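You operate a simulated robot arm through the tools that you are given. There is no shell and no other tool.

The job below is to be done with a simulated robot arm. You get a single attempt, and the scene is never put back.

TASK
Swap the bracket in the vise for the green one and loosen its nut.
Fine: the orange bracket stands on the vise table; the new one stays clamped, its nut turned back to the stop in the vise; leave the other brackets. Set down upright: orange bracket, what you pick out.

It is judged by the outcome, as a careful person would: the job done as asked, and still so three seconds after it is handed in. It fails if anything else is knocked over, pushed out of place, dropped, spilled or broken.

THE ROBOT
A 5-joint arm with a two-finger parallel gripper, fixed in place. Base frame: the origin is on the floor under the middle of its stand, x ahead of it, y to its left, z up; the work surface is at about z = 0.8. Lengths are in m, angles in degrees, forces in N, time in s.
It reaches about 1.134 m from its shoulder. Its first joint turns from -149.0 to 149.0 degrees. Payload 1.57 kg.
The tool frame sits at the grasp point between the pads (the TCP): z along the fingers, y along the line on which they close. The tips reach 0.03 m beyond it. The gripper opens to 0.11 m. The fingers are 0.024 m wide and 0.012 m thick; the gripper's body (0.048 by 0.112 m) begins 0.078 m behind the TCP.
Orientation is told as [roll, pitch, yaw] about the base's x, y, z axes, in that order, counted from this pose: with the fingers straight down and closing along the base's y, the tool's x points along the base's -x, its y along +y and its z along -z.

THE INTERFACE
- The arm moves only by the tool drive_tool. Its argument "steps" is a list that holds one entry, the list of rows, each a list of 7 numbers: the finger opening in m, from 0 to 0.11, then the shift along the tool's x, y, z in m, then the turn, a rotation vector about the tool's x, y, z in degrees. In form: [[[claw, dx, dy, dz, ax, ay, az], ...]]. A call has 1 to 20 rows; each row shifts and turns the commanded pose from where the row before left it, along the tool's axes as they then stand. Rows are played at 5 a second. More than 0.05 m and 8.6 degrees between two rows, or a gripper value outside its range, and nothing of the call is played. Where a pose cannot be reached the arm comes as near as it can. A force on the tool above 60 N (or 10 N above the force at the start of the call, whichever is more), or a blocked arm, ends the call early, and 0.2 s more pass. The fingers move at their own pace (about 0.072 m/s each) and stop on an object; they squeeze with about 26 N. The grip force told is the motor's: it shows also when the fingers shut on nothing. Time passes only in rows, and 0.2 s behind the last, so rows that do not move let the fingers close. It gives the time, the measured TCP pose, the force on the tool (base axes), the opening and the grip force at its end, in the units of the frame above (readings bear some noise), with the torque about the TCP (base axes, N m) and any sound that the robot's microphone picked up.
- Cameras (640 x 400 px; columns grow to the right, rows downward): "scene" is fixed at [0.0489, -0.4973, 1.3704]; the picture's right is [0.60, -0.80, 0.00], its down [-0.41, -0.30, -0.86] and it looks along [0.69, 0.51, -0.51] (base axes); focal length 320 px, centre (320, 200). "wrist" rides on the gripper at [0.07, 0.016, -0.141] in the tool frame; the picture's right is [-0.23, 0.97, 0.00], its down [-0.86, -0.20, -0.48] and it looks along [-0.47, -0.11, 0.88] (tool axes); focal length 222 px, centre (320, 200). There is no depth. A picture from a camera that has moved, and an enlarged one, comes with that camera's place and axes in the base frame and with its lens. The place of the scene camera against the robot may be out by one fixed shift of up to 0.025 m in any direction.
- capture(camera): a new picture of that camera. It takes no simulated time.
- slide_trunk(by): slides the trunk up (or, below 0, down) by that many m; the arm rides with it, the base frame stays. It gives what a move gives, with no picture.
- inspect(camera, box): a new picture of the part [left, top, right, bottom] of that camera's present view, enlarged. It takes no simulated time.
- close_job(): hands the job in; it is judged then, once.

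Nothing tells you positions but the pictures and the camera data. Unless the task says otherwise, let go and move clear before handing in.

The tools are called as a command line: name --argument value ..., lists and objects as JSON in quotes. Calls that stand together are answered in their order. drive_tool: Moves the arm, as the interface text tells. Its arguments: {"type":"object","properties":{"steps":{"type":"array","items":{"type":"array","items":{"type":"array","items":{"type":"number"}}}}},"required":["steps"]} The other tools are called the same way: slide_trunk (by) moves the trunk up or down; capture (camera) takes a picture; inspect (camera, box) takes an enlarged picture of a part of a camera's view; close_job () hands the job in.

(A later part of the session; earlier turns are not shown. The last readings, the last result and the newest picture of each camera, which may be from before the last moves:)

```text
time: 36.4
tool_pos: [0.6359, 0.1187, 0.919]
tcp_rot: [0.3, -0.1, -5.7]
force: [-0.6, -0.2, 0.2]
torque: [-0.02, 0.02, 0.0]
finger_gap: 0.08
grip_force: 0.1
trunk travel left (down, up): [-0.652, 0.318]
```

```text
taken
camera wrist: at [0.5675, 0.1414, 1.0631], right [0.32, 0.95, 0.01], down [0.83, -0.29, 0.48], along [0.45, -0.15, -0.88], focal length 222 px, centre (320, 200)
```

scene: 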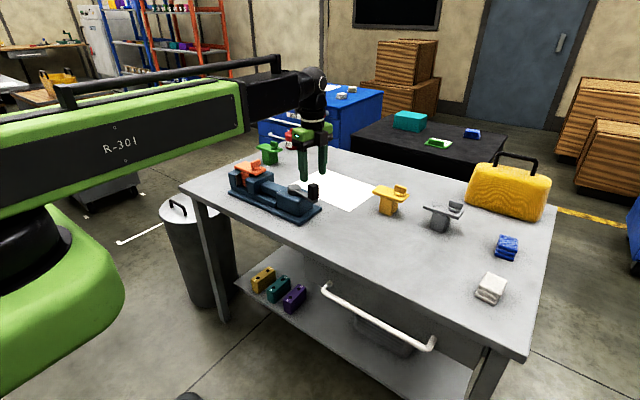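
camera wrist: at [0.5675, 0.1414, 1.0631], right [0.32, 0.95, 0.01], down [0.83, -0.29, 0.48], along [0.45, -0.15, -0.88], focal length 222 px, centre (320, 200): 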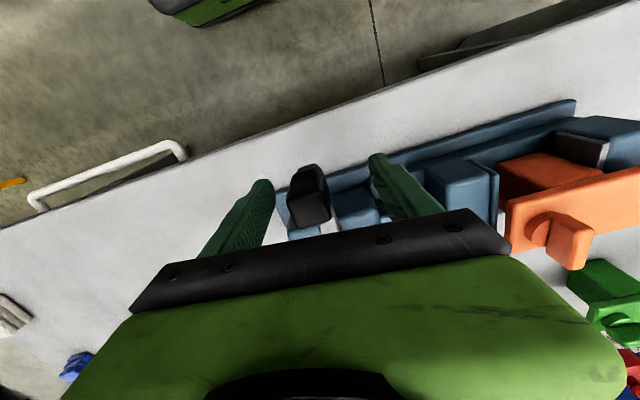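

slide_trunk --by 0.15

drive_tool --steps '[[[0.09, -0.02, 0.03, 0, 0, 0, 8], [0.09, -0.02, 0.03, 0, 0, 0, 8], [0.09, -0.02, 0.03, 0, 0, 0, 8], [0.09, -0.02, 0.03, 0, 0, 0, 8], [0.09, 0, 0, 0, 0, 0, 8], [0.09, 0, 0, 0, 0, 0, 8], [0.09, 0, 0, 0, 0, 0, 8], [0.09, 0, 0, 0, 0, 0, 8], [0.09, 0, 0, 0, 0, 0, 8], [0.09, 0, 0, 0, 0, 0, 8], [0.09, 0, 0, 0, 0, 0, 4.3], [0.09, 0, 0, 0, 0, 0, 0]]]'

capture --camera "wrist"

inspect --camera "scene" --box '[210, 120, 340, 230]'

```text
time: 38.1
tool_pos: [0.6363, 0.1187, 1.0691]
tcp_rot: [0.3, 0.0, -5.6]
force: [0.5, 0.5, 0.3]
torque: [0.01, 0.01, 0.03]
finger_gap: 0.0798
grip_force: 0.0
trunk travel left (down, up): [-0.802, 0.168]
```

```text
time: 40.7
tool_pos: [0.7475, 0.2071, 1.0687]
tcp_rot: [0.0, 0.3, -90.1]
force: [0.2, 0.5, 0.6]
torque: [-0.01, 0.0, 0.0]
finger_gap: 0.0899
grip_force: 0.0
trunk travel left (down, up): [-0.802, 0.168]
```

```text
taken
camera wrist: at [0.7628, 0.2772, 1.2134], right [0.97, -0.23, 0.0], down [-0.2, -0.86, 0.47], along [-0.11, -0.46, -0.88], focal length 222 px, centre (320, 200)
```

wrist: 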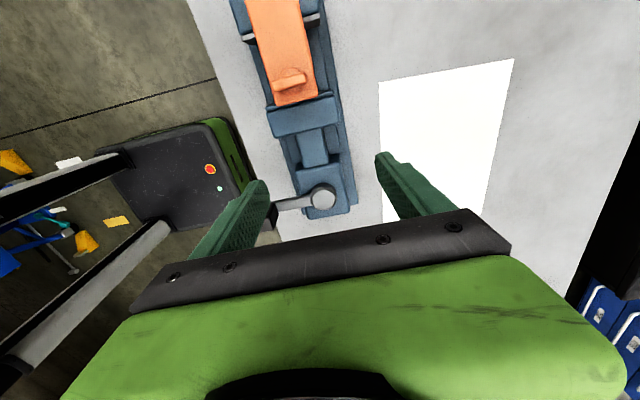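

```text
3.64 times, centred on (275, 175) of scene
camera zoom: at [0.0489, -0.4973, 1.3704], right [0.6, -0.8, 0.0], down [-0.41, -0.3, -0.86], along [0.69, 0.51, -0.51], focal length 1162 px, centre (484, 291)
```

zoom: 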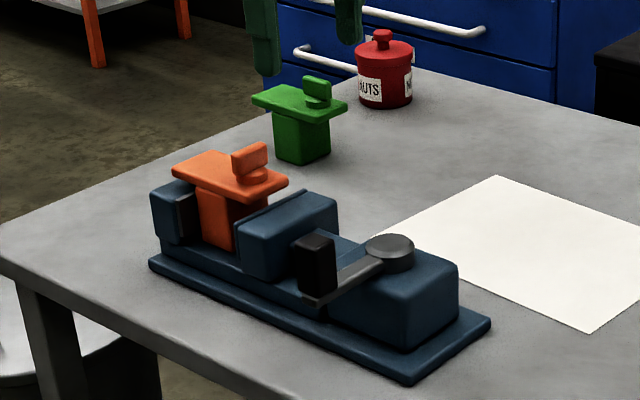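

The vise is open with roughly 2 cm of free gap and the orange bracket is standing free. I'll measure it accurately from here.

inspect --camera "wrist" --box '[220, 0, 360, 140]'

inspect --camera "scene" --box '[230, 145, 300, 205]'

```text
2.86 times, centred on (290, 70) of wrist
camera zoom: at [0.7628, 0.2772, 1.2134], right [0.97, -0.23, 0.0], down [-0.2, -0.86, 0.47], along [-0.11, -0.46, -0.88], focal length 635 px, centre (406, 571)
```

zoom: 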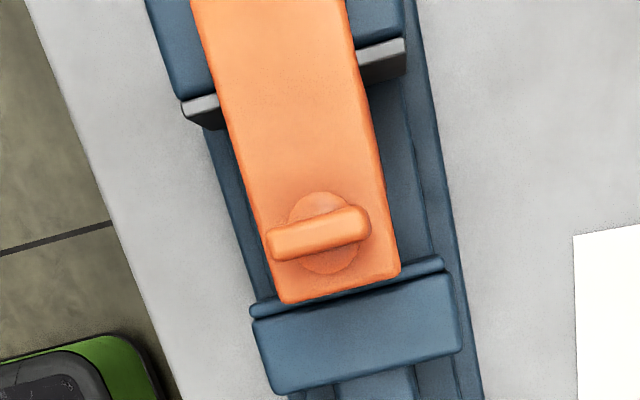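

```text
6.67 times, centred on (265, 175) of scene
camera zoom: at [0.0489, -0.4973, 1.3704], right [0.6, -0.8, 0.0], down [-0.41, -0.3, -0.86], along [0.69, 0.51, -0.51], focal length 2131 px, centre (687, 367)
```

zoom: 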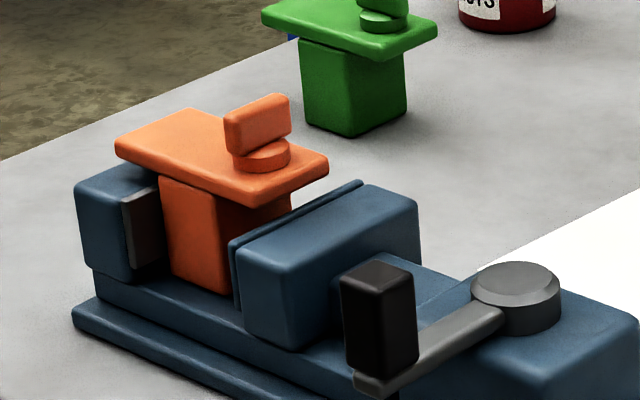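

The orange bracket's plate spans x 0.702–0.756 and starts at y 0.2605, square to y, with centre about (0.729, 0.314). I'll position above it and descend with the trunk in two steps.

drive_tool --steps '[[[0.09, 0.036, -0.006, 0, 0, -0.3, 0], [0.09, 0.036, -0.006, 0, 0, 0, 0], [0.09, 0.035, -0.0065, 0, 0, 0, 0], [0.09, 0, 0, 0, 0, 0, 0], [0.09, 0, 0, 0, 0, 0, 0]]]'

slide_trunk --by -0.08

capture --camera "wrist"

inspect --camera "scene" --box '[210, 100, 340, 230]'

```text
time: 41.9
tool_pos: [0.729, 0.315, 1.0689]
tcp_rot: [0.0, 0.0, -90.0]
force: [-0.8, -0.8, 0.0]
torque: [0.03, -0.01, 0.0]
finger_gap: 0.09
grip_force: 0.1
trunk travel left (down, up): [-0.802, 0.168]
```

```text
time: 43.1
tool_pos: [0.729, 0.3142, 0.9903]
tcp_rot: [0.0, -0.1, -89.9]
force: [0.2, -0.3, 0.0]
torque: [0.01, -0.03, -0.01]
finger_gap: 0.0898
grip_force: 0.1
trunk travel left (down, up): [-0.722, 0.248]
```

```text
taken
camera wrist: at [0.7448, 0.3849, 1.1331], right [0.97, -0.23, 0.0], down [-0.2, -0.86, 0.48], along [-0.11, -0.47, -0.88], focal length 222 px, centre (320, 200)
```

wrist: 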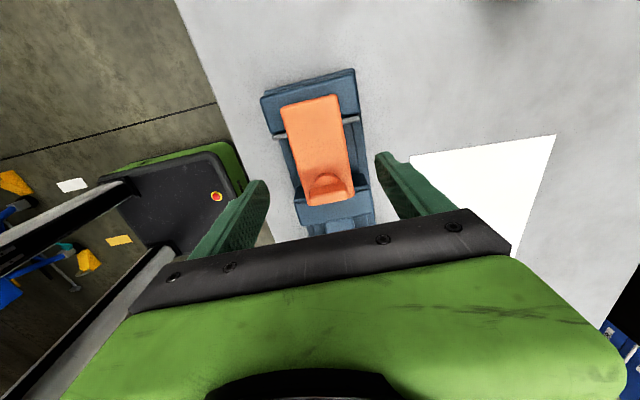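

```text
3.08 times, centred on (275, 165) of scene
camera zoom: at [0.0489, -0.4973, 1.3704], right [0.6, -0.8, 0.0], down [-0.41, -0.3, -0.86], along [0.69, 0.51, -0.51], focal length 984 px, centre (458, 308)
```

zoom: 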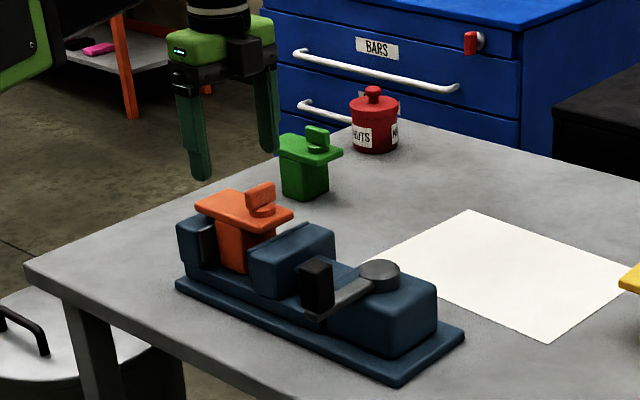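

slide_trunk --by -0.055

capture --camera "wrist"

inspect --camera "scene" --box '[220, 120, 310, 200]'

```text
time: 44.1
tool_pos: [0.7286, 0.3148, 0.9344]
tcp_rot: [0.1, 0.0, -90.0]
force: [0.8, 0.5, -0.6]
torque: [0.03, 0.03, 0.02]
finger_gap: 0.09
grip_force: 0.0
trunk travel left (down, up): [-0.667, 0.303]
```

```text
taken
camera wrist: at [0.7447, 0.3849, 1.0781], right [0.97, -0.23, 0.0], down [-0.2, -0.86, 0.48], along [-0.11, -0.47, -0.88], focal length 222 px, centre (320, 200)
```

wrist: 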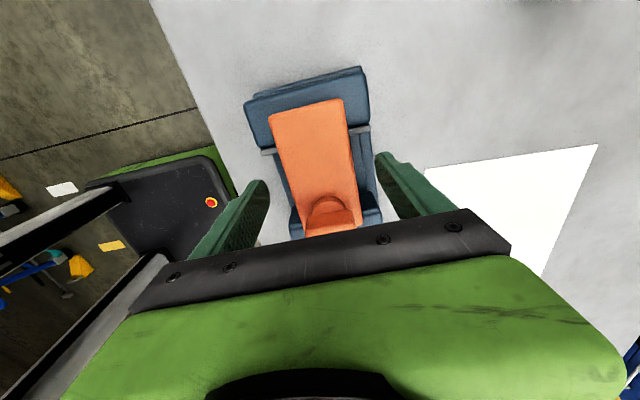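

```text
5.00 times, centred on (265, 160) of scene
camera zoom: at [0.0489, -0.4973, 1.3704], right [0.6, -0.8, 0.0], down [-0.41, -0.3, -0.86], along [0.69, 0.51, -0.51], focal length 1598 px, centre (595, 400)
```

zoom: 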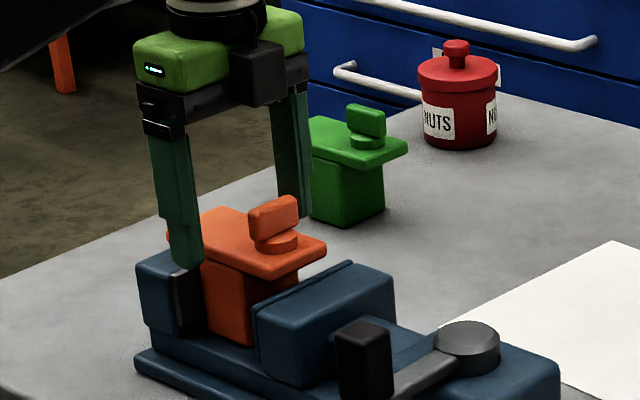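

The fingers straddle the plate with clearance to the jaw pad. I'll descend to TCP z≈0.903 and close.

slide_trunk --by -0.032

drive_tool --steps '[[[0.07, 0, 0, 0, 0, 0, 0], [0.06, 0, 0, 0, 0, 0, 0], [0.045, 0, 0, 0, 0, 0, 0], [0.04, 0, 0, 0, 0, 0, 0], [0.04, 0, 0, 0, 0, 0, 0], [0.04, 0, 0, 0, 0, 0, 0]]]'

inspect --camera "scene" --box '[220, 120, 310, 200]'

capture --camera "wrist"

```text
time: 44.8
tool_pos: [0.7288, 0.3137, 0.903]
tcp_rot: [0.0, -0.1, -89.9]
force: [1.5, -0.3, -0.4]
torque: [-0.01, 0.0, 0.01]
finger_gap: 0.0903
grip_force: 0.0
trunk travel left (down, up): [-0.635, 0.335]
```

```text
time: 46.2
tool_pos: [0.7293, 0.3148, 0.903]
tcp_rot: [-0.1, 0.0, -90.0]
force: [1.4, -0.6, 1.3]
torque: [0.05, -0.14, -0.01]
finger_gap: 0.0561
grip_force: 25.8
trunk travel left (down, up): [-0.635, 0.335]
```

```text
5.00 times, centred on (265, 160) of scene
camera zoom: at [0.0489, -0.4973, 1.3704], right [0.6, -0.8, 0.0], down [-0.41, -0.3, -0.86], along [0.69, 0.51, -0.51], focal length 1598 px, centre (595, 400)
```

zoom: 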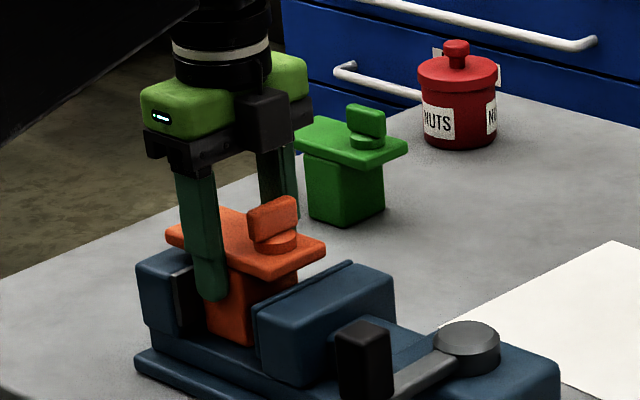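

```text
taken
camera wrist: at [0.7448, 0.385, 1.046], right [0.97, -0.23, 0.0], down [-0.2, -0.86, 0.48], along [-0.11, -0.47, -0.88], focal length 222 px, centre (320, 200)
```

wrist: 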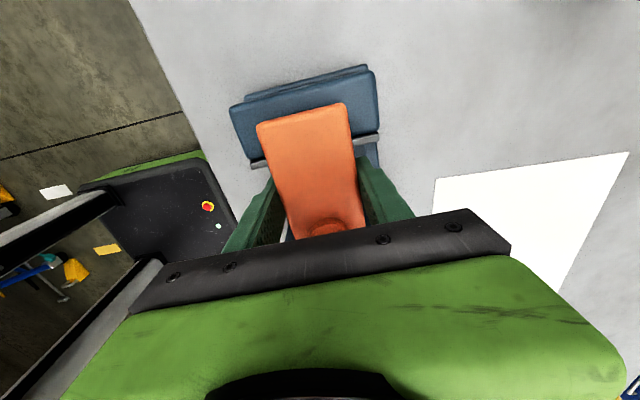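

Gripped at a 0.056 m opening. I'll lift it clear with the trunk and check that it hangs upright.

slide_trunk --by 0.03

inspect --camera "scene" --box '[220, 110, 320, 210]'

slide_trunk --by 0.12

inspect --camera "scene" --box '[200, 80, 320, 210]'

```text
time: 47.0
tool_pos: [0.7289, 0.3145, 0.9326]
tcp_rot: [0.1, 0.0, -90.0]
force: [1.1, 0.1, -3.2]
torque: [-0.02, -0.02, 0.06]
finger_gap: 0.0558
grip_force: 25.9
trunk travel left (down, up): [-0.665, 0.305]
```

```text
4.00 times, centred on (270, 160) of scene
camera zoom: at [0.0489, -0.4973, 1.3704], right [0.6, -0.8, 0.0], down [-0.41, -0.3, -0.86], along [0.69, 0.51, -0.51], focal length 1279 px, centre (520, 360)
```

zoom: 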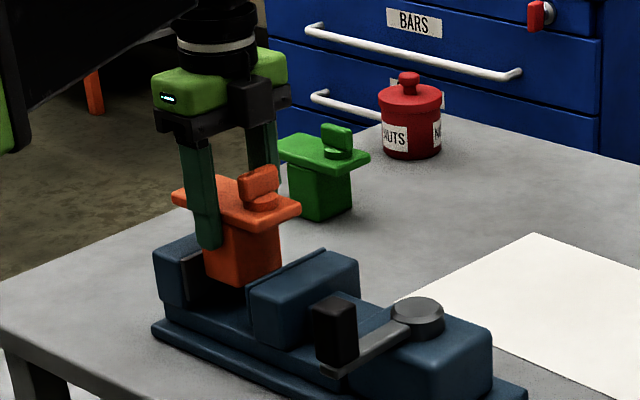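

```text
time: 48.5
tool_pos: [0.7291, 0.3152, 1.0517]
tcp_rot: [0.0, 0.0, -89.9]
force: [-0.4, 0.3, -3.1]
torque: [0.0, 0.02, 0.01]
finger_gap: 0.056
grip_force: 25.8
trunk travel left (down, up): [-0.785, 0.185]
```

```text
3.08 times, centred on (260, 145) of scene
camera zoom: at [0.0489, -0.4973, 1.3704], right [0.6, -0.8, 0.0], down [-0.41, -0.3, -0.86], along [0.69, 0.51, -0.51], focal length 984 px, centre (505, 369)
```

zoom: 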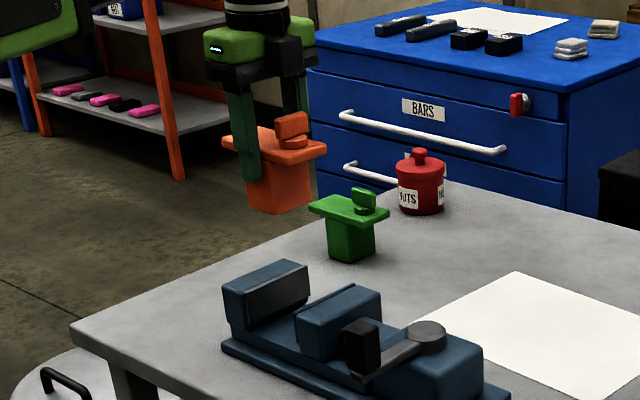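

The orange bracket is held upright and weighs about 3 N. I'll carry it over the vise to the empty table area near (0.725, -0.17).

drive_tool --steps '[[[0.04, -0.02, 0, 0, 0, 0, 0], [0.04, -0.035, 0, 0, 0, 0, 0], [0.04, -0.035, 0, 0, 0, 0, 0], [0.04, -0.035, 0, 0, 0, 0, 0], [0.04, -0.035, 0, 0, 0, 0, 0], [0.04, -0.035, 0, 0, 0, 0, 0], [0.04, -0.035, 0, 0, 0, 0, 0], [0.04, -0.035, 0, 0, 0, 0, 0], [0.04, -0.035, 0, 0, 0, 0, 0], [0.04, -0.035, 0, 0, 0, 0, 0], [0.04, -0.035, 0, 0, 0, 0, 0], [0.04, -0.035, 0, 0, 0, 0, 0], [0.04, -0.035, 0, 0, 0, 0, 0], [0.04, -0.035, 0, 0, 0, 0, 0], [0.04, -0.01, 0, 0, 0, 0, 0], [0.04, 0, 0, 0, 0, 0, 0]]]'

slide_trunk --by -0.14

capture --camera "scene"

capture --camera "wrist"

```text
time: 51.9
tool_pos: [0.7288, -0.1718, 1.0524]
tcp_rot: [0.0, 0.0, -90.0]
force: [-0.3, 0.3, -2.9]
torque: [-0.01, -0.02, -0.02]
finger_gap: 0.0557
grip_force: 25.7
trunk travel left (down, up): [-0.785, 0.185]
```

```text
time: 53.6
tool_pos: [0.7295, -0.1712, 0.9117]
tcp_rot: [0.0, -0.1, -90.0]
force: [0.2, -0.6, -3.0]
torque: [0.0, 0.02, 0.01]
finger_gap: 0.0558
grip_force: 25.8
trunk travel left (down, up): [-0.645, 0.325]
```

```text
taken
```

scene: 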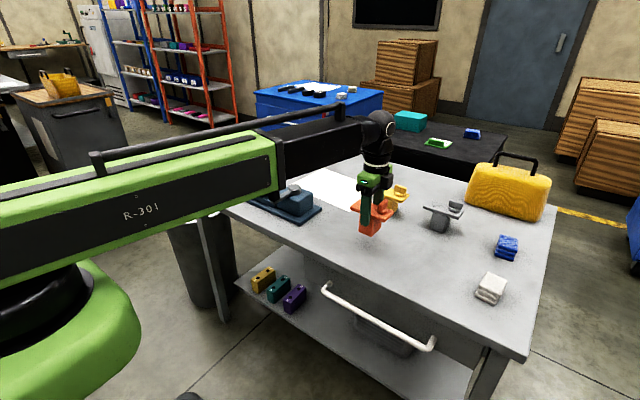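

```text
taken
camera wrist: at [0.7448, -0.1007, 1.0559], right [0.97, -0.23, 0.0], down [-0.2, -0.86, 0.48], along [-0.11, -0.47, -0.88], focal length 222 px, centre (320, 200)
```

wrist: 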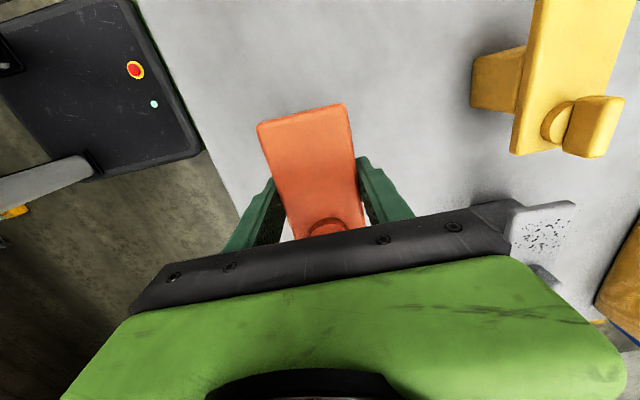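

slide_trunk --by -0.038

slide_trunk --by -0.004

inspect --camera "scene" --box '[320, 150, 440, 260]'

```text
time: 54.4
tool_pos: [0.7294, -0.1719, 0.8739]
tcp_rot: [0.0, 0.1, -90.0]
force: [-0.2, 0.7, -2.7]
torque: [0.01, -0.02, -0.01]
finger_gap: 0.0559
grip_force: 26.1
trunk travel left (down, up): [-0.607, 0.363]
```

```text
time: 54.9
tool_pos: [0.73, -0.1716, 0.8702]
tcp_rot: [0.0, 0.0, -90.0]
force: [-0.4, -0.3, -2.6]
torque: [-0.02, 0.0, -0.03]
finger_gap: 0.0561
grip_force: 25.7
trunk travel left (down, up): [-0.603, 0.367]
```

```text
3.64 times, centred on (380, 205) of scene
camera zoom: at [0.0489, -0.4973, 1.3704], right [0.6, -0.8, 0.0], down [-0.41, -0.3, -0.86], along [0.69, 0.51, -0.51], focal length 1162 px, centre (102, 182)
```

zoom: 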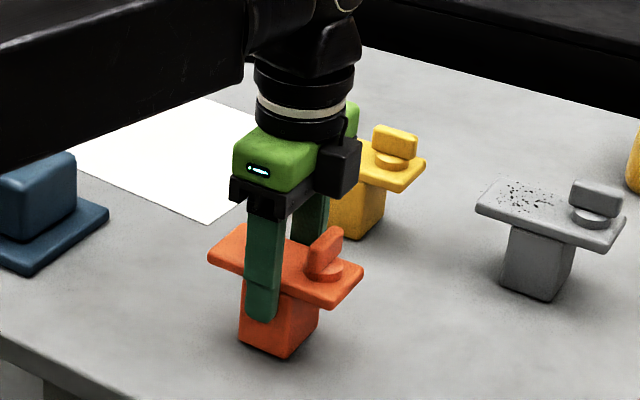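

slide_trunk --by -0.002

slide_trunk --by -0.002

```text
time: 55.4
tool_pos: [0.7293, -0.1713, 0.8675]
tcp_rot: [0.0, 0.0, -90.0]
force: [0.3, -0.5, -3.5]
torque: [0.01, 0.0, 0.0]
finger_gap: 0.056
grip_force: 25.9
trunk travel left (down, up): [-0.601, 0.369]
```

```text
time: 56.0
tool_pos: [0.7291, -0.1711, 0.8672]
tcp_rot: [0.1, 0.0, -89.9]
force: [9.4, -1.1, 17.9]
torque: [0.0, 0.08, 0.01]
finger_gap: 0.0558
grip_force: 25.8
trunk travel left (down, up): [-0.599, 0.371]
```

Contact: the bracket rests on the table at TCP z≈0.867. I'll ease up slightly, then open slowly and rise.

slide_trunk --by 0.001

drive_tool --steps '[[[0.058, 0, 0, 0, 0, 0, 0], [0.06, 0, 0, 0, 0, 0, 0], [0.065, 0, 0, 0, 0, 0, 0], [0.075, 0, 0, 0, 0, 0, 0], [0.085, 0, 0, 0, 0, 0, 0], [0.085, 0, 0, 0, 0, 0, 0]]]'

inspect --camera "scene" --box '[320, 150, 440, 260]'

slide_trunk --by 0.12

capture --camera "wrist"

inspect --camera "scene" --box '[320, 150, 440, 260]'

```text
time: 56.5
tool_pos: [0.728, -0.1714, 0.8667]
tcp_rot: [0.0, 0.0, -90.0]
force: [2.4, -2.1, 4.2]
torque: [-0.05, -0.32, -0.02]
finger_gap: 0.0557
grip_force: 26.0
trunk travel left (down, up): [-0.6, 0.37]
```

```text
time: 57.9
tool_pos: [0.7286, -0.1707, 0.8678]
tcp_rot: [0.0, 0.0, -90.0]
force: [0.8, -0.3, 0.7]
torque: [-0.02, -0.01, 0.03]
finger_gap: 0.085
grip_force: 0.0
trunk travel left (down, up): [-0.6, 0.37]
```

```text
3.64 times, centred on (380, 205) of scene
camera zoom: at [0.0489, -0.4973, 1.3704], right [0.6, -0.8, 0.0], down [-0.41, -0.3, -0.86], along [0.69, 0.51, -0.51], focal length 1162 px, centre (102, 182)
```

zoom: 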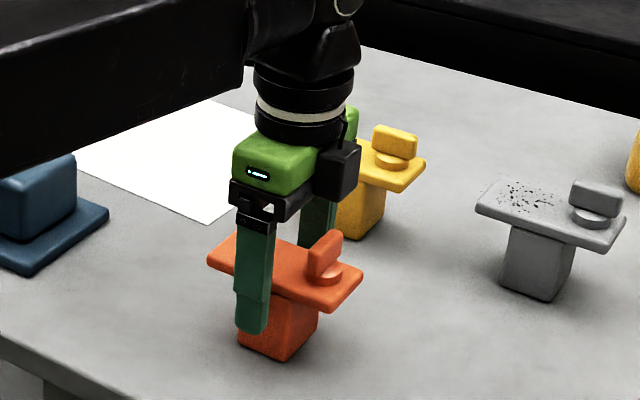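

```text
time: 59.4
tool_pos: [0.7282, -0.171, 0.9873]
tcp_rot: [0.0, -0.1, -90.0]
force: [-0.7, 0.0, -0.8]
torque: [0.0, -0.01, -0.01]
finger_gap: 0.0849
grip_force: 0.2
trunk travel left (down, up): [-0.72, 0.25]
```

```text
taken
camera wrist: at [0.7447, -0.1006, 1.131], right [0.97, -0.23, 0.0], down [-0.2, -0.86, 0.48], along [-0.11, -0.47, -0.88], focal length 222 px, centre (320, 200)
```

wrist: 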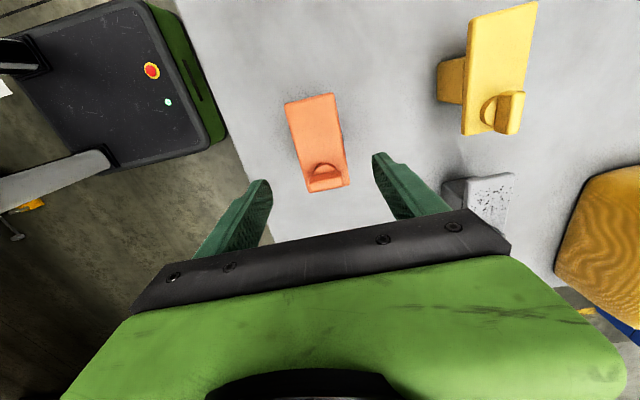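

```text
3.64 times, centred on (380, 205) of scene
camera zoom: at [0.0489, -0.4973, 1.3704], right [0.6, -0.8, 0.0], down [-0.41, -0.3, -0.86], along [0.69, 0.51, -0.51], focal length 1162 px, centre (102, 182)
```

zoom: 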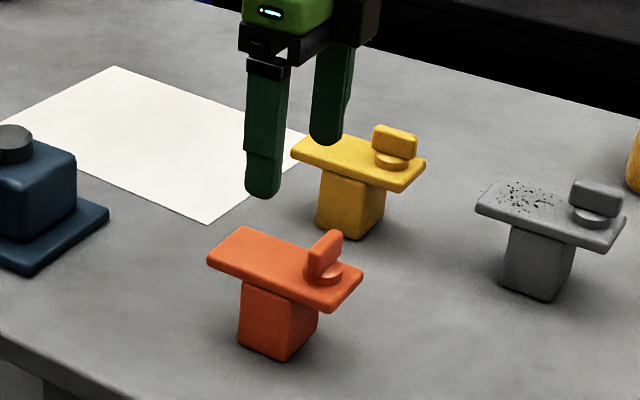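

The orange bracket stands upright on the table, and contact showed a table-level grip at TCP z≈0.867. For the green bracket I'll use a tilted grasp: heading along +x, fingers closing along y around the stem under the plate. First I'll rise, square the yaw to 0 and move to about (0.75, 0.46).

slide_trunk --by 0.09

drive_tool --steps '[[[0.085, 0, 0, 0, 0, 0, -8.2], [0.085, 0, 0, 0, 0, 0, -8.2], [0.085, 0, 0, 0, 0, 0, -8.2], [0.085, 0, 0, 0, 0, 0, -8.2], [0.085, 0, 0, 0, 0, 0, -8.2], [0.085, 0, 0, 0, 0, 0, -8.2], [0.085, 0, 0, 0, 0, 0, -8.2], [0.085, 0, 0, 0, 0, 0, -8.2], [0.085, 0, 0, 0, 0, 0, -8.2], [0.085, 0, 0, 0, 0, 0, -8.2], [0.085, 0, 0, 0, 0, 0, -8.0], [0.085, 0, 0, 0, 0, 0, 0]]]'

drive_tool --steps '[[[0.085, -0.0016, 0.045, 0, 0, 0, 0], [0.085, -0.0016, 0.045, 0, 0, 0, 0], [0.085, -0.0016, 0.045, 0, 0, 0, 0], [0.085, -0.0016, 0.045, 0, 0, 0, 0], [0.085, -0.0016, 0.045, 0, 0, 0, 0], [0.085, -0.0016, 0.045, 0, 0, 0, 0], [0.085, -0.0016, 0.045, 0, 0, 0, 0], [0.085, -0.0016, 0.045, 0, 0, 0, 0], [0.085, -0.0016, 0.045, 0, 0, 0, 0], [0.085, -0.0016, 0.045, 0, 0, 0, 0], [0.085, -0.0016, 0.045, 0, 0, 0, 0], [0.085, -0.0016, 0.045, 0, 0, 0, 0], [0.085, -0.0016, 0.045, 0, 0, 0, 0], [0.085, -0.0022, 0.047, 0, 0, 0, 0], [0.085, 0, 0, 0, 0, 0, 0]]]'

```text
time: 60.6
tool_pos: [0.7275, -0.1713, 1.0771]
tcp_rot: [0.0, 0.0, -90.0]
force: [0.3, -0.8, -0.1]
torque: [-0.02, 0.01, -0.04]
finger_gap: 0.0849
grip_force: 0.0
trunk travel left (down, up): [-0.81, 0.16]
```

```text
time: 63.2
tool_pos: [0.73, -0.1704, 1.0763]
tcp_rot: [0.0, 0.0, 0.1]
force: [-0.6, -0.3, 0.5]
torque: [-0.01, -0.03, 0.0]
finger_gap: 0.085
grip_force: 0.0
trunk travel left (down, up): [-0.81, 0.16]
```

```text
time: 66.4
tool_pos: [0.7516, 0.4611, 1.0762]
tcp_rot: [0.1, 0.0, 0.0]
force: [0.2, 1.0, -0.3]
torque: [0.0, -0.01, -0.02]
finger_gap: 0.085
grip_force: 0.1
trunk travel left (down, up): [-0.81, 0.16]
```

Now I'll test the tilt about the wrist, with two rows of 8° and a matching TCP shift.

drive_tool --steps '[[[0.085, -0.02644, 0, -0.00185, 0, -8, 0], [0.085, -0.02644, 0, -0.00185, 0, -8, 0], [0.085, 0, 0, 0, 0, 0, 0]]]'

```text
time: 67.2
tool_pos: [0.8041, 0.4613, 1.086]
tcp_rot: [-0.1, -16.1, 0.0]
force: [1.2, -0.1, -1.3]
torque: [0.01, -0.03, -0.03]
finger_gap: 0.0851
grip_force: 0.0
trunk travel left (down, up): [-0.81, 0.16]
```

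drive_tool --steps '[[[0.085, -0.0348, 0, -0.00243, 0, -8, 0], [0.085, -0.0348, 0, -0.00243, 0, -8, 0], [0.085, 0, 0, 0, 0, 0, 0]]]'

```text
time: 68.0
tool_pos: [0.8674, 0.4613, 1.1142]
tcp_rot: [0.1, -32.2, -0.1]
force: [-0.4, 0.3, 0.0]
torque: [0.0, 0.0, -0.03]
finger_gap: 0.085
grip_force: 0.0
trunk travel left (down, up): [-0.81, 0.16]
```

The wrist lever arm comes out at about 0.25 m, which gives more reach and boom clearance than I assumed. I'll complete the tilt to 48° and retreat slightly to x≈0.89.

drive_tool --steps '[[[0.085, -0.0348, 0, -0.00243, 0, -8, 0], [0.085, -0.0348, 0, -0.00243, 0, -7.8, 0], [0.085, 0.009, 0, -0.01, 0, 0, 0], [0.085, 0.009, 0, -0.01, 0, 0, 0], [0.085, 0, 0, 0, 0, 0, 0]]]'

capture --camera "wrist"

capture --camera "scene"

```text
time: 69.2
tool_pos: [0.8939, 0.4616, 1.1548]
tcp_rot: [0.0, -47.9, 0.1]
force: [-0.6, 0.7, -1.3]
torque: [0.02, -0.02, 0.01]
finger_gap: 0.0851
grip_force: 0.0
trunk travel left (down, up): [-0.81, 0.16]
```

```text
taken
camera wrist: at [0.7416, 0.4785, 1.201], right [0.15, 0.97, 0.17], down [0.22, -0.2, 0.96], along [0.96, -0.11, -0.24], focal length 222 px, centre (320, 200)
```

wrist: 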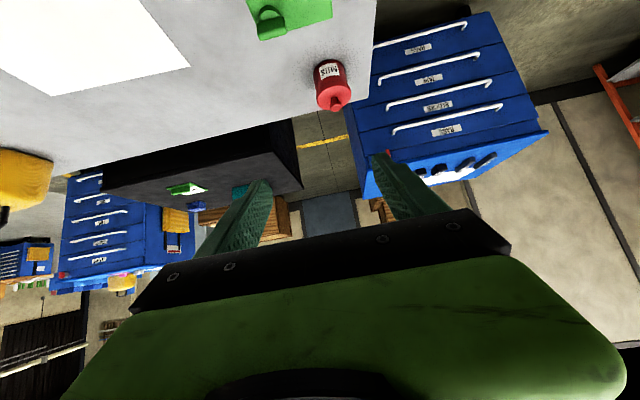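

```text
taken
```

scene: 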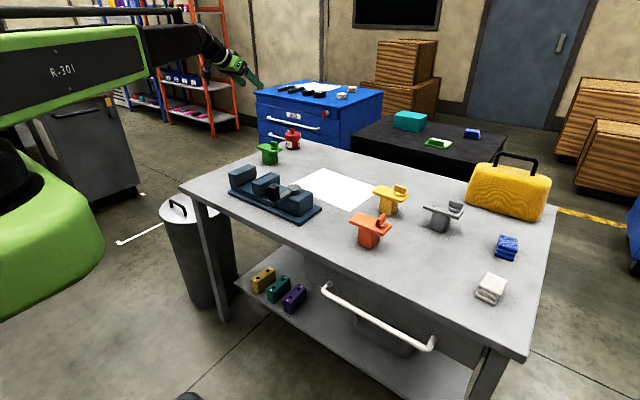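

Tilt reached as planned. I'll lower with the trunk in stages, watching the boom clear the vise and the fingers short of the plate edge.

slide_trunk --by -0.22

capture --camera "wrist"

inspect --camera "scene" --box '[180, 80, 330, 230]'

```text
time: 71.5
tool_pos: [0.8933, 0.462, 0.9357]
tcp_rot: [0.0, -48.0, 0.0]
force: [0.2, 0.7, 0.3]
torque: [0.01, 0.01, -0.02]
finger_gap: 0.085
grip_force: 0.0
trunk travel left (down, up): [-0.59, 0.38]
```

```text
taken
camera wrist: at [0.7417, 0.4783, 0.9811], right [0.15, 0.97, 0.17], down [0.22, -0.2, 0.96], along [0.96, -0.11, -0.24], focal length 222 px, centre (320, 200)
```

wrist: 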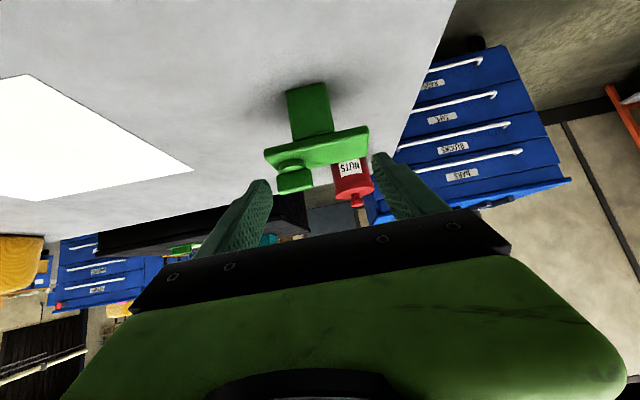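

```text
2.67 times, centred on (255, 155) of scene
camera zoom: at [0.0489, -0.4973, 1.3704], right [0.6, -0.8, 0.0], down [-0.41, -0.3, -0.86], along [0.69, 0.51, -0.51], focal length 852 px, centre (493, 320)
```

zoom: 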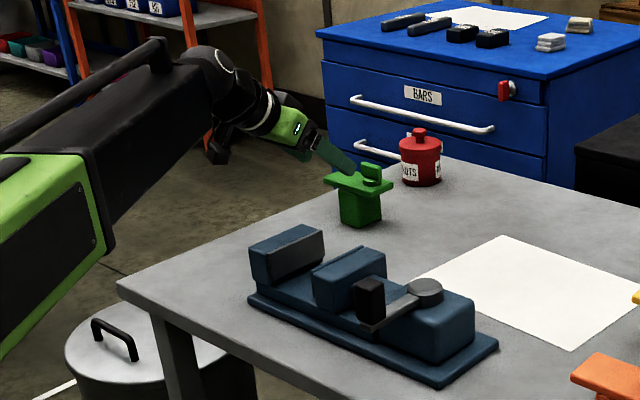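

inspect --camera "wrist" --box '[240, 60, 400, 210]'

```text
2.67 times, centred on (320, 135) of wrist
camera zoom: at [0.7417, 0.4783, 0.9811], right [0.15, 0.97, 0.17], down [0.22, -0.2, 0.96], along [0.96, -0.11, -0.24], focal length 592 px, centre (320, 373)
```

zoom: 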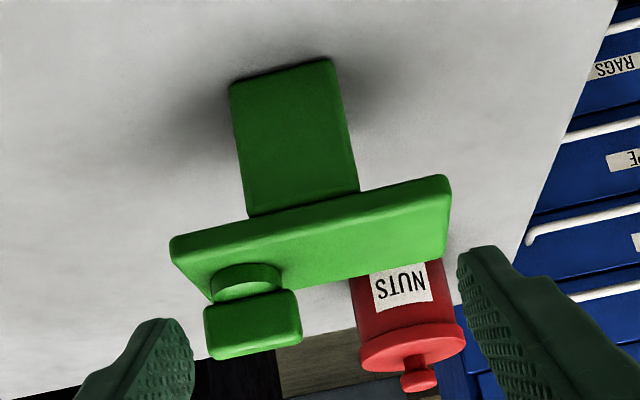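

The upside-down wrist view is clear: the stem spans y 0.4375–0.482 (centre 0.460), its near face is at x≈0.947, and the plate underside is at z≈0.863. I'll centre at y=0.460, narrow to 0.07 and lower to TCP z≈0.836.

drive_tool --steps '[[[0.07, 0, -0.002, 0, 0, 0, 0], [0.07, 0, 0, 0, 0, 0, 0]]]'

slide_trunk --by -0.08

slide_trunk --by -0.019

capture --camera "wrist"

inspect --camera "scene" --box '[200, 100, 320, 210]'

```text
time: 72.1
tool_pos: [0.8938, 0.4599, 0.936]
tcp_rot: [0.1, -47.9, -0.1]
force: [-0.7, 0.3, -0.1]
torque: [0.0, 0.03, -0.01]
finger_gap: 0.0699
grip_force: 0.1
trunk travel left (down, up): [-0.59, 0.38]
```

```text
time: 73.3
tool_pos: [0.8937, 0.4597, 0.856]
tcp_rot: [0.1, -47.9, -0.1]
force: [1.1, 1.0, -1.0]
torque: [0.0, -0.02, 0.02]
finger_gap: 0.0702
grip_force: 0.1
trunk travel left (down, up): [-0.51, 0.46]
```

```text
time: 74.0
tool_pos: [0.8936, 0.4587, 0.8369]
tcp_rot: [0.0, -47.9, 0.0]
force: [0.6, -0.1, 0.8]
torque: [0.01, -0.01, -0.01]
finger_gap: 0.0703
grip_force: 0.0
trunk travel left (down, up): [-0.491, 0.479]
```

```text
taken
camera wrist: at [0.7416, 0.4763, 0.8821], right [0.15, 0.97, 0.17], down [0.22, -0.2, 0.96], along [0.96, -0.11, -0.24], focal length 222 px, centre (320, 200)
```

wrist: 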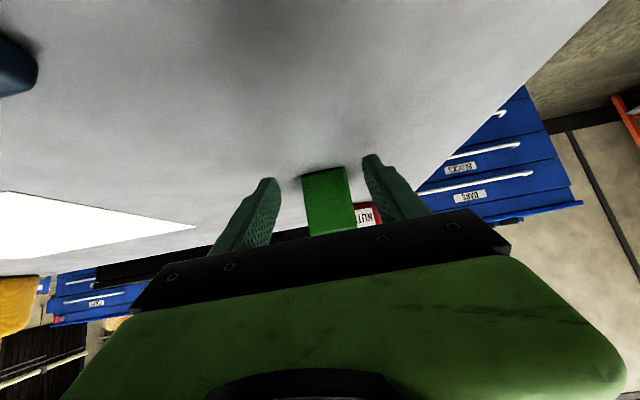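

```text
3.64 times, centred on (260, 155) of scene
camera zoom: at [0.0489, -0.4973, 1.3704], right [0.6, -0.8, 0.0], down [-0.41, -0.3, -0.86], along [0.69, 0.51, -0.51], focal length 1162 px, centre (538, 364)
```

zoom: 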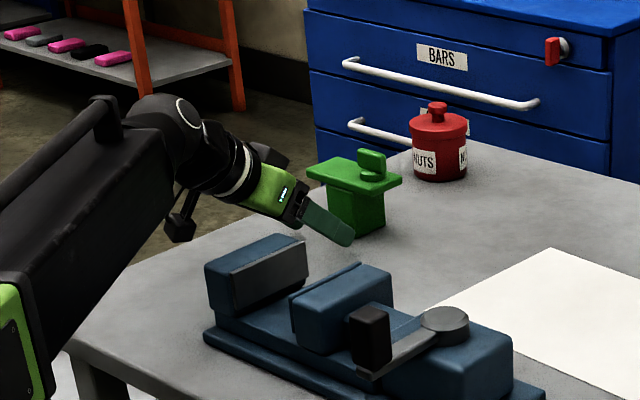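

No contact so far. I'll advance horizontally 0.05 m so the fingers pass on either side of the stem under the plate.

drive_tool --steps '[[[0.07, -0.00836, 0.0003, 0.00929, 0, 0, 0], [0.07, -0.00836, 0.0003, 0.00929, 0, 0, 0], [0.07, 0, 0, 0, 0, 0, 0]]]'

drive_tool --steps '[[[0.07, -0.00836, 0.0003, 0.00929, 0, 0, 0], [0.07, -0.00736, 0, 0.00817, 0, 0, 0], [0.07, 0, 0, 0, 0, 0, 0]]]'

capture --camera "wrist"

inspect --camera "scene" --box '[220, 110, 320, 200]'

```text
time: 74.8
tool_pos: [0.9189, 0.46, 0.837]
tcp_rot: [0.1, -48.0, 0.0]
force: [-0.3, 0.4, 0.0]
torque: [0.03, 0.0, -0.03]
finger_gap: 0.0698
grip_force: 0.0
trunk travel left (down, up): [-0.491, 0.479]
```

```text
time: 75.6
tool_pos: [0.9427, 0.459, 0.8371]
tcp_rot: [0.1, -47.9, 0.0]
force: [0.0, -0.4, -0.8]
torque: [0.02, 0.03, 0.01]
finger_gap: 0.0701
grip_force: 0.0
trunk travel left (down, up): [-0.491, 0.479]
```

```text
taken
camera wrist: at [0.7906, 0.4773, 0.882], right [0.15, 0.97, 0.17], down [0.22, -0.2, 0.96], along [0.96, -0.11, -0.24], focal length 222 px, centre (320, 200)
```

wrist: 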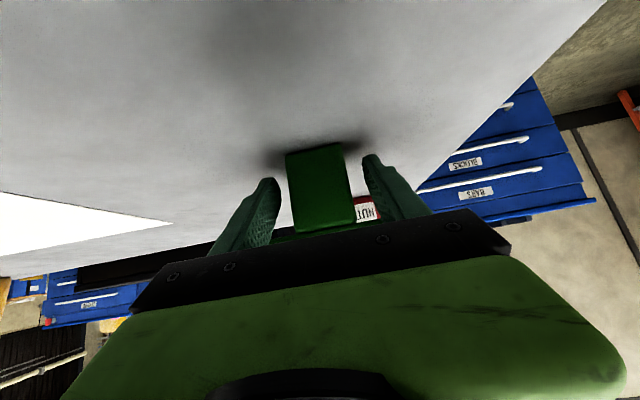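

```text
4.44 times, centred on (270, 155) of scene
camera zoom: at [0.0489, -0.4973, 1.3704], right [0.6, -0.8, 0.0], down [-0.41, -0.3, -0.86], along [0.69, 0.51, -0.51], focal length 1421 px, centre (542, 400)
```

zoom: 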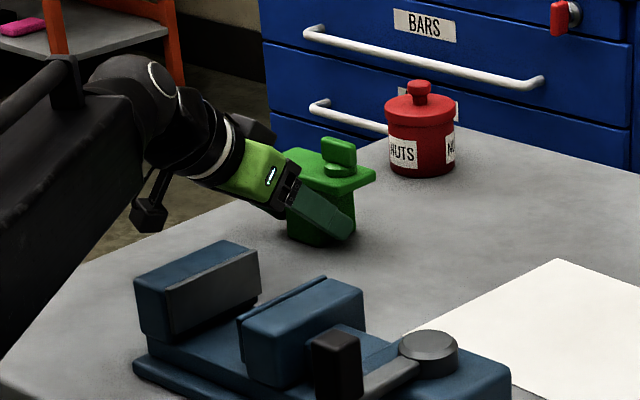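

The fingers are on both sides of the stem with no contact. I'll close on it.

drive_tool --steps '[[[0.06, 0, 0, 0, 0, 0, 0], [0.05, 0, 0, 0, 0, 0, 0], [0.044, 0, 0, 0, 0, 0, 0], [0.03, 0, 0, 0, 0, 0, 0], [0.03, 0, 0, 0, 0, 0, 0], [0.03, 0, 0, 0, 0, 0, 0]]]'

capture --camera "wrist"

inspect --camera "scene" --box '[220, 110, 320, 200]'

```text
time: 77.0
tool_pos: [0.9428, 0.4597, 0.8356]
tcp_rot: [0.1, -47.9, 0.0]
force: [0.5, -0.8, -0.4]
torque: [-0.08, -0.01, -0.02]
finger_gap: 0.045
grip_force: 25.7
trunk travel left (down, up): [-0.491, 0.479]
```

```text
taken
camera wrist: at [0.7905, 0.4773, 0.8821], right [0.15, 0.97, 0.17], down [0.22, -0.2, 0.96], along [0.96, -0.11, -0.24], focal length 222 px, centre (320, 200)
```

wrist: 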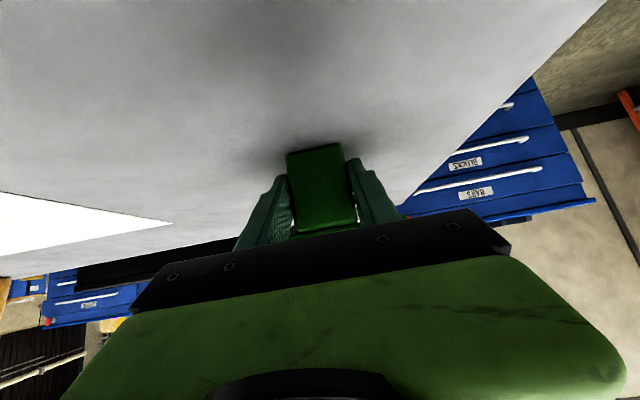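

```text
4.44 times, centred on (270, 155) of scene
camera zoom: at [0.0489, -0.4973, 1.3704], right [0.6, -0.8, 0.0], down [-0.41, -0.3, -0.86], along [0.69, 0.51, -0.51], focal length 1421 px, centre (542, 400)
```

zoom: 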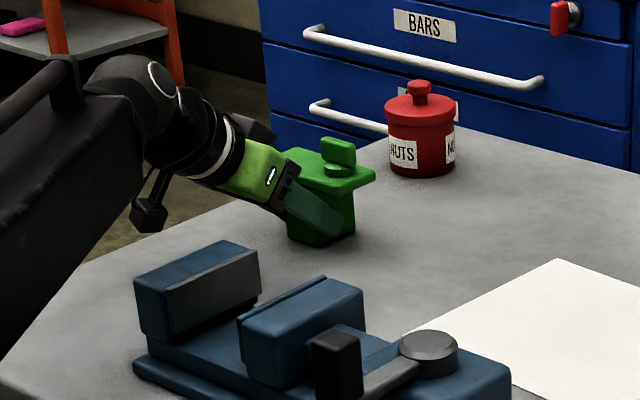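

Gripped at 0.045 m and the bracket hasn't rotated. I'll lift it 2 cm and check that it stays upright.

slide_trunk --by 0.02

inspect --camera "scene" --box '[220, 110, 320, 200]'

capture --camera "wrist"

```text
time: 77.6
tool_pos: [0.9429, 0.4591, 0.8557]
tcp_rot: [0.0, -47.9, 0.0]
force: [0.1, 0.9, -3.3]
torque: [0.04, 0.07, 0.0]
finger_gap: 0.0449
grip_force: 25.8
trunk travel left (down, up): [-0.511, 0.459]
```

```text
4.44 times, centred on (270, 155) of scene
camera zoom: at [0.0489, -0.4973, 1.3704], right [0.6, -0.8, 0.0], down [-0.41, -0.3, -0.86], along [0.69, 0.51, -0.51], focal length 1421 px, centre (542, 400)
```

zoom: 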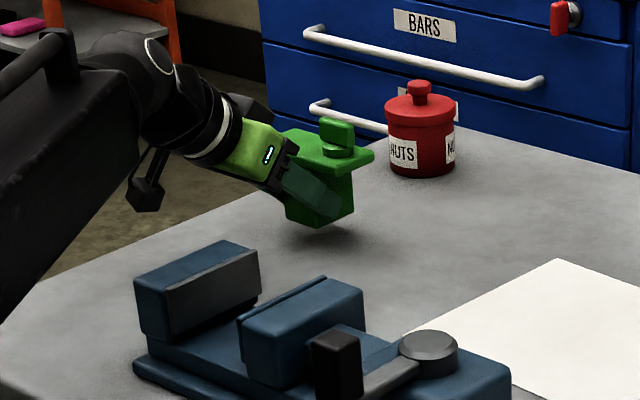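

```text
taken
camera wrist: at [0.7907, 0.4776, 0.9017], right [0.15, 0.97, 0.17], down [0.22, -0.2, 0.95], along [0.96, -0.11, -0.24], focal length 222 px, centre (320, 200)
```

wrist: 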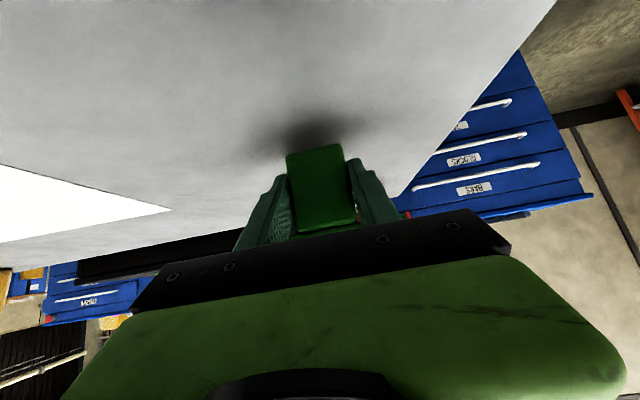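

It's held firmly and upright. I'll carry it back toward the robot at low height, to x≈0.78, y≈0.47, beside the vise end.

slide_trunk --by 0.015

drive_tool --steps '[[[0.03, 0.01589, 0.0015, -0.01765, 0, 0, 0], [0.03, 0.01589, 0.0015, -0.01765, 0, 0, 0], [0.03, 0.01589, 0.0015, -0.01765, 0, 0, 0], [0.03, 0.01589, 0.0015, -0.01765, 0, 0, 0], [0.03, 0.01589, 0.0015, -0.01765, 0, 0, 0], [0.03, 0.01589, 0.0015, -0.01765, 0, 0, 0], [0.03, 0.01589, 0.0015, -0.01765, 0, 0, 0], [0.03, 0.01589, 0.0015, -0.01765, 0, 0, 0], [0.03, 0, 0, 0, 0, 0, 0]]]'

inspect --camera "scene" --box '[180, 100, 310, 220]'

capture --camera "wrist"

```text
time: 78.3
tool_pos: [0.9431, 0.4601, 0.8715]
tcp_rot: [0.0, -47.9, 0.0]
force: [0.2, -0.2, -2.7]
torque: [0.02, 0.08, 0.05]
finger_gap: 0.0448
grip_force: 25.9
trunk travel left (down, up): [-0.526, 0.444]
```

```text
time: 80.3
tool_pos: [0.7532, 0.4718, 0.8708]
tcp_rot: [0.0, -47.8, 0.0]
force: [-0.5, -0.1, -3.0]
torque: [0.01, 0.07, -0.02]
finger_gap: 0.0448
grip_force: 25.9
trunk travel left (down, up): [-0.526, 0.444]
```

```text
3.33 times, centred on (245, 160) of scene
camera zoom: at [0.0489, -0.4973, 1.3704], right [0.6, -0.8, 0.0], down [-0.41, -0.3, -0.86], along [0.69, 0.51, -0.51], focal length 1066 px, centre (570, 333)
```

zoom: 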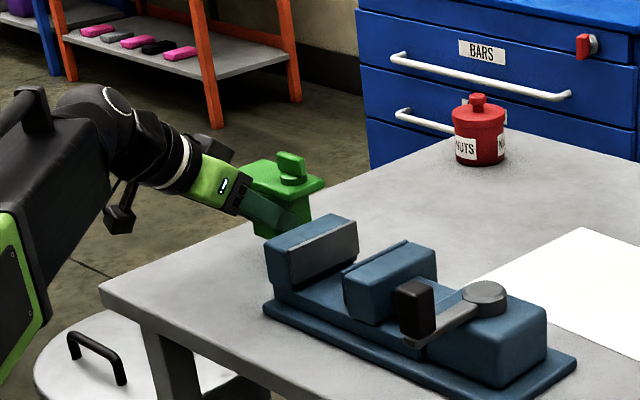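

```text
taken
camera wrist: at [0.6002, 0.4892, 0.9169], right [0.15, 0.97, 0.17], down [0.22, -0.2, 0.95], along [0.96, -0.11, -0.24], focal length 222 px, centre (320, 200)
```

wrist: 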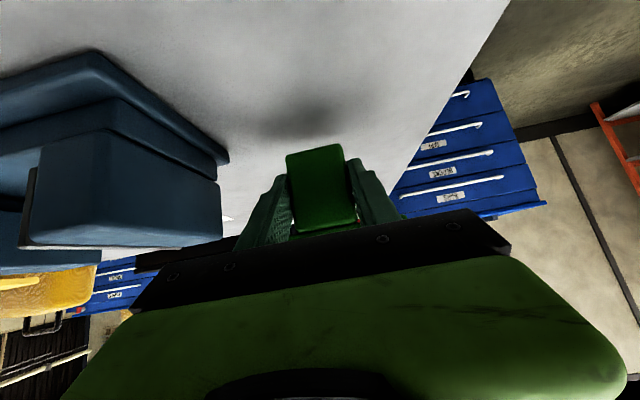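

slide_trunk --by -0.031

slide_trunk --by -0.003

slide_trunk --by -0.0015

```text
time: 81.0
tool_pos: [0.7524, 0.4708, 0.8407]
tcp_rot: [0.0, -47.8, 0.0]
force: [0.2, -0.2, -4.1]
torque: [0.0, 0.1, 0.0]
finger_gap: 0.0448
grip_force: 25.7
trunk travel left (down, up): [-0.495, 0.475]
```

```text
time: 81.5
tool_pos: [0.754, 0.4707, 0.8373]
tcp_rot: [0.0, -47.9, 0.0]
force: [0.4, -0.8, -3.2]
torque: [0.0, 0.07, 0.03]
finger_gap: 0.045
grip_force: 26.1
trunk travel left (down, up): [-0.492, 0.478]
```

```text
time: 82.1
tool_pos: [0.753, 0.4708, 0.8367]
tcp_rot: [0.0, -47.9, -0.1]
force: [2.5, 0.9, 5.8]
torque: [0.07, -0.04, 0.01]
finger_gap: 0.0446
grip_force: 25.7
trunk travel left (down, up): [-0.491, 0.479]
```

It's resting on the table. I'll open and retreat horizontally.

drive_tool --steps '[[[0.047, 0, 0, 0, 0, 0, 0], [0.05, 0, 0, 0, 0, 0, 0], [0.055, 0, 0, 0, 0, 0, 0], [0.065, 0, 0, 0, 0, 0, 0], [0.07, 0, 0, 0, 0, 0, 0], [0.07, 0, 0, 0, 0, 0, 0]]]'

capture --camera "wrist"

drive_tool --steps '[[[0.07, 0.01, 0, -0.0111, 0, 0, 0], [0.07, 0.01, 0, -0.0111, 0, 0, 0], [0.07, 0.01, 0, -0.0111, 0, 0, 0], [0.07, 0.01, 0, -0.0111, 0, 0, 0], [0.07, 0.01, 0, -0.0111, 0, 0, 0], [0.07, 0.01, 0, -0.0111, 0, 0, 0], [0.07, 0, 0, 0, 0, 0, 0]]]'

inspect --camera "scene" --box '[180, 100, 310, 220]'

capture --camera "wrist"

```text
time: 83.5
tool_pos: [0.7517, 0.472, 0.8362]
tcp_rot: [-0.1, -47.9, 0.0]
force: [0.0, 0.0, 0.7]
torque: [0.0, -0.01, -0.03]
finger_gap: 0.0701
grip_force: 0.0
trunk travel left (down, up): [-0.491, 0.479]
```

```text
taken
camera wrist: at [0.6003, 0.4889, 0.8816], right [0.15, 0.97, 0.17], down [0.22, -0.2, 0.95], along [0.96, -0.11, -0.24], focal length 222 px, centre (320, 200)
```

wrist: 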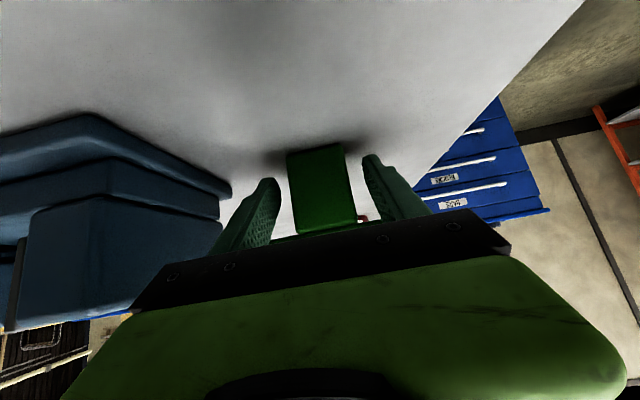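

```text
time: 85.1
tool_pos: [0.6633, 0.4723, 0.8359]
tcp_rot: [0.0, -48.0, -0.1]
force: [0.3, -0.8, -0.4]
torque: [-0.02, 0.04, 0.0]
finger_gap: 0.07
grip_force: 0.0
trunk travel left (down, up): [-0.491, 0.479]
```

```text
3.33 times, centred on (245, 160) of scene
camera zoom: at [0.0489, -0.4973, 1.3704], right [0.6, -0.8, 0.0], down [-0.41, -0.3, -0.86], along [0.69, 0.51, -0.51], focal length 1066 px, centre (570, 333)
```

zoom: 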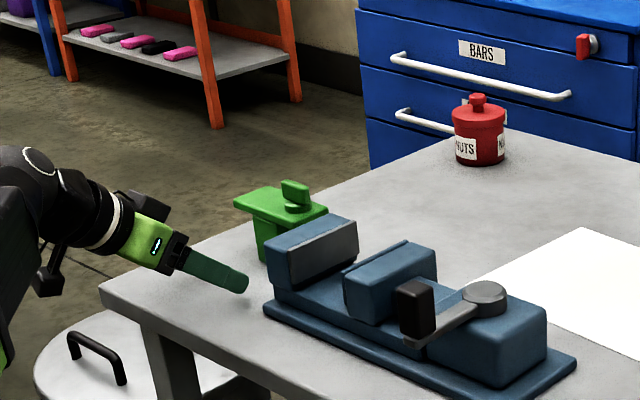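

```text
taken
camera wrist: at [0.5103, 0.4891, 0.8816], right [0.15, 0.97, 0.17], down [0.22, -0.2, 0.96], along [0.96, -0.11, -0.24], focal length 222 px, centre (320, 200)
```

wrist: 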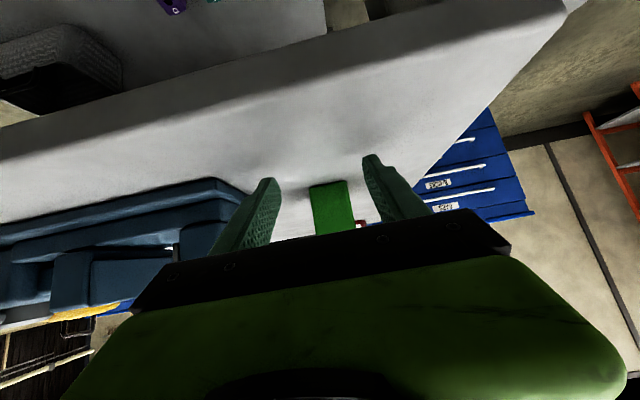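

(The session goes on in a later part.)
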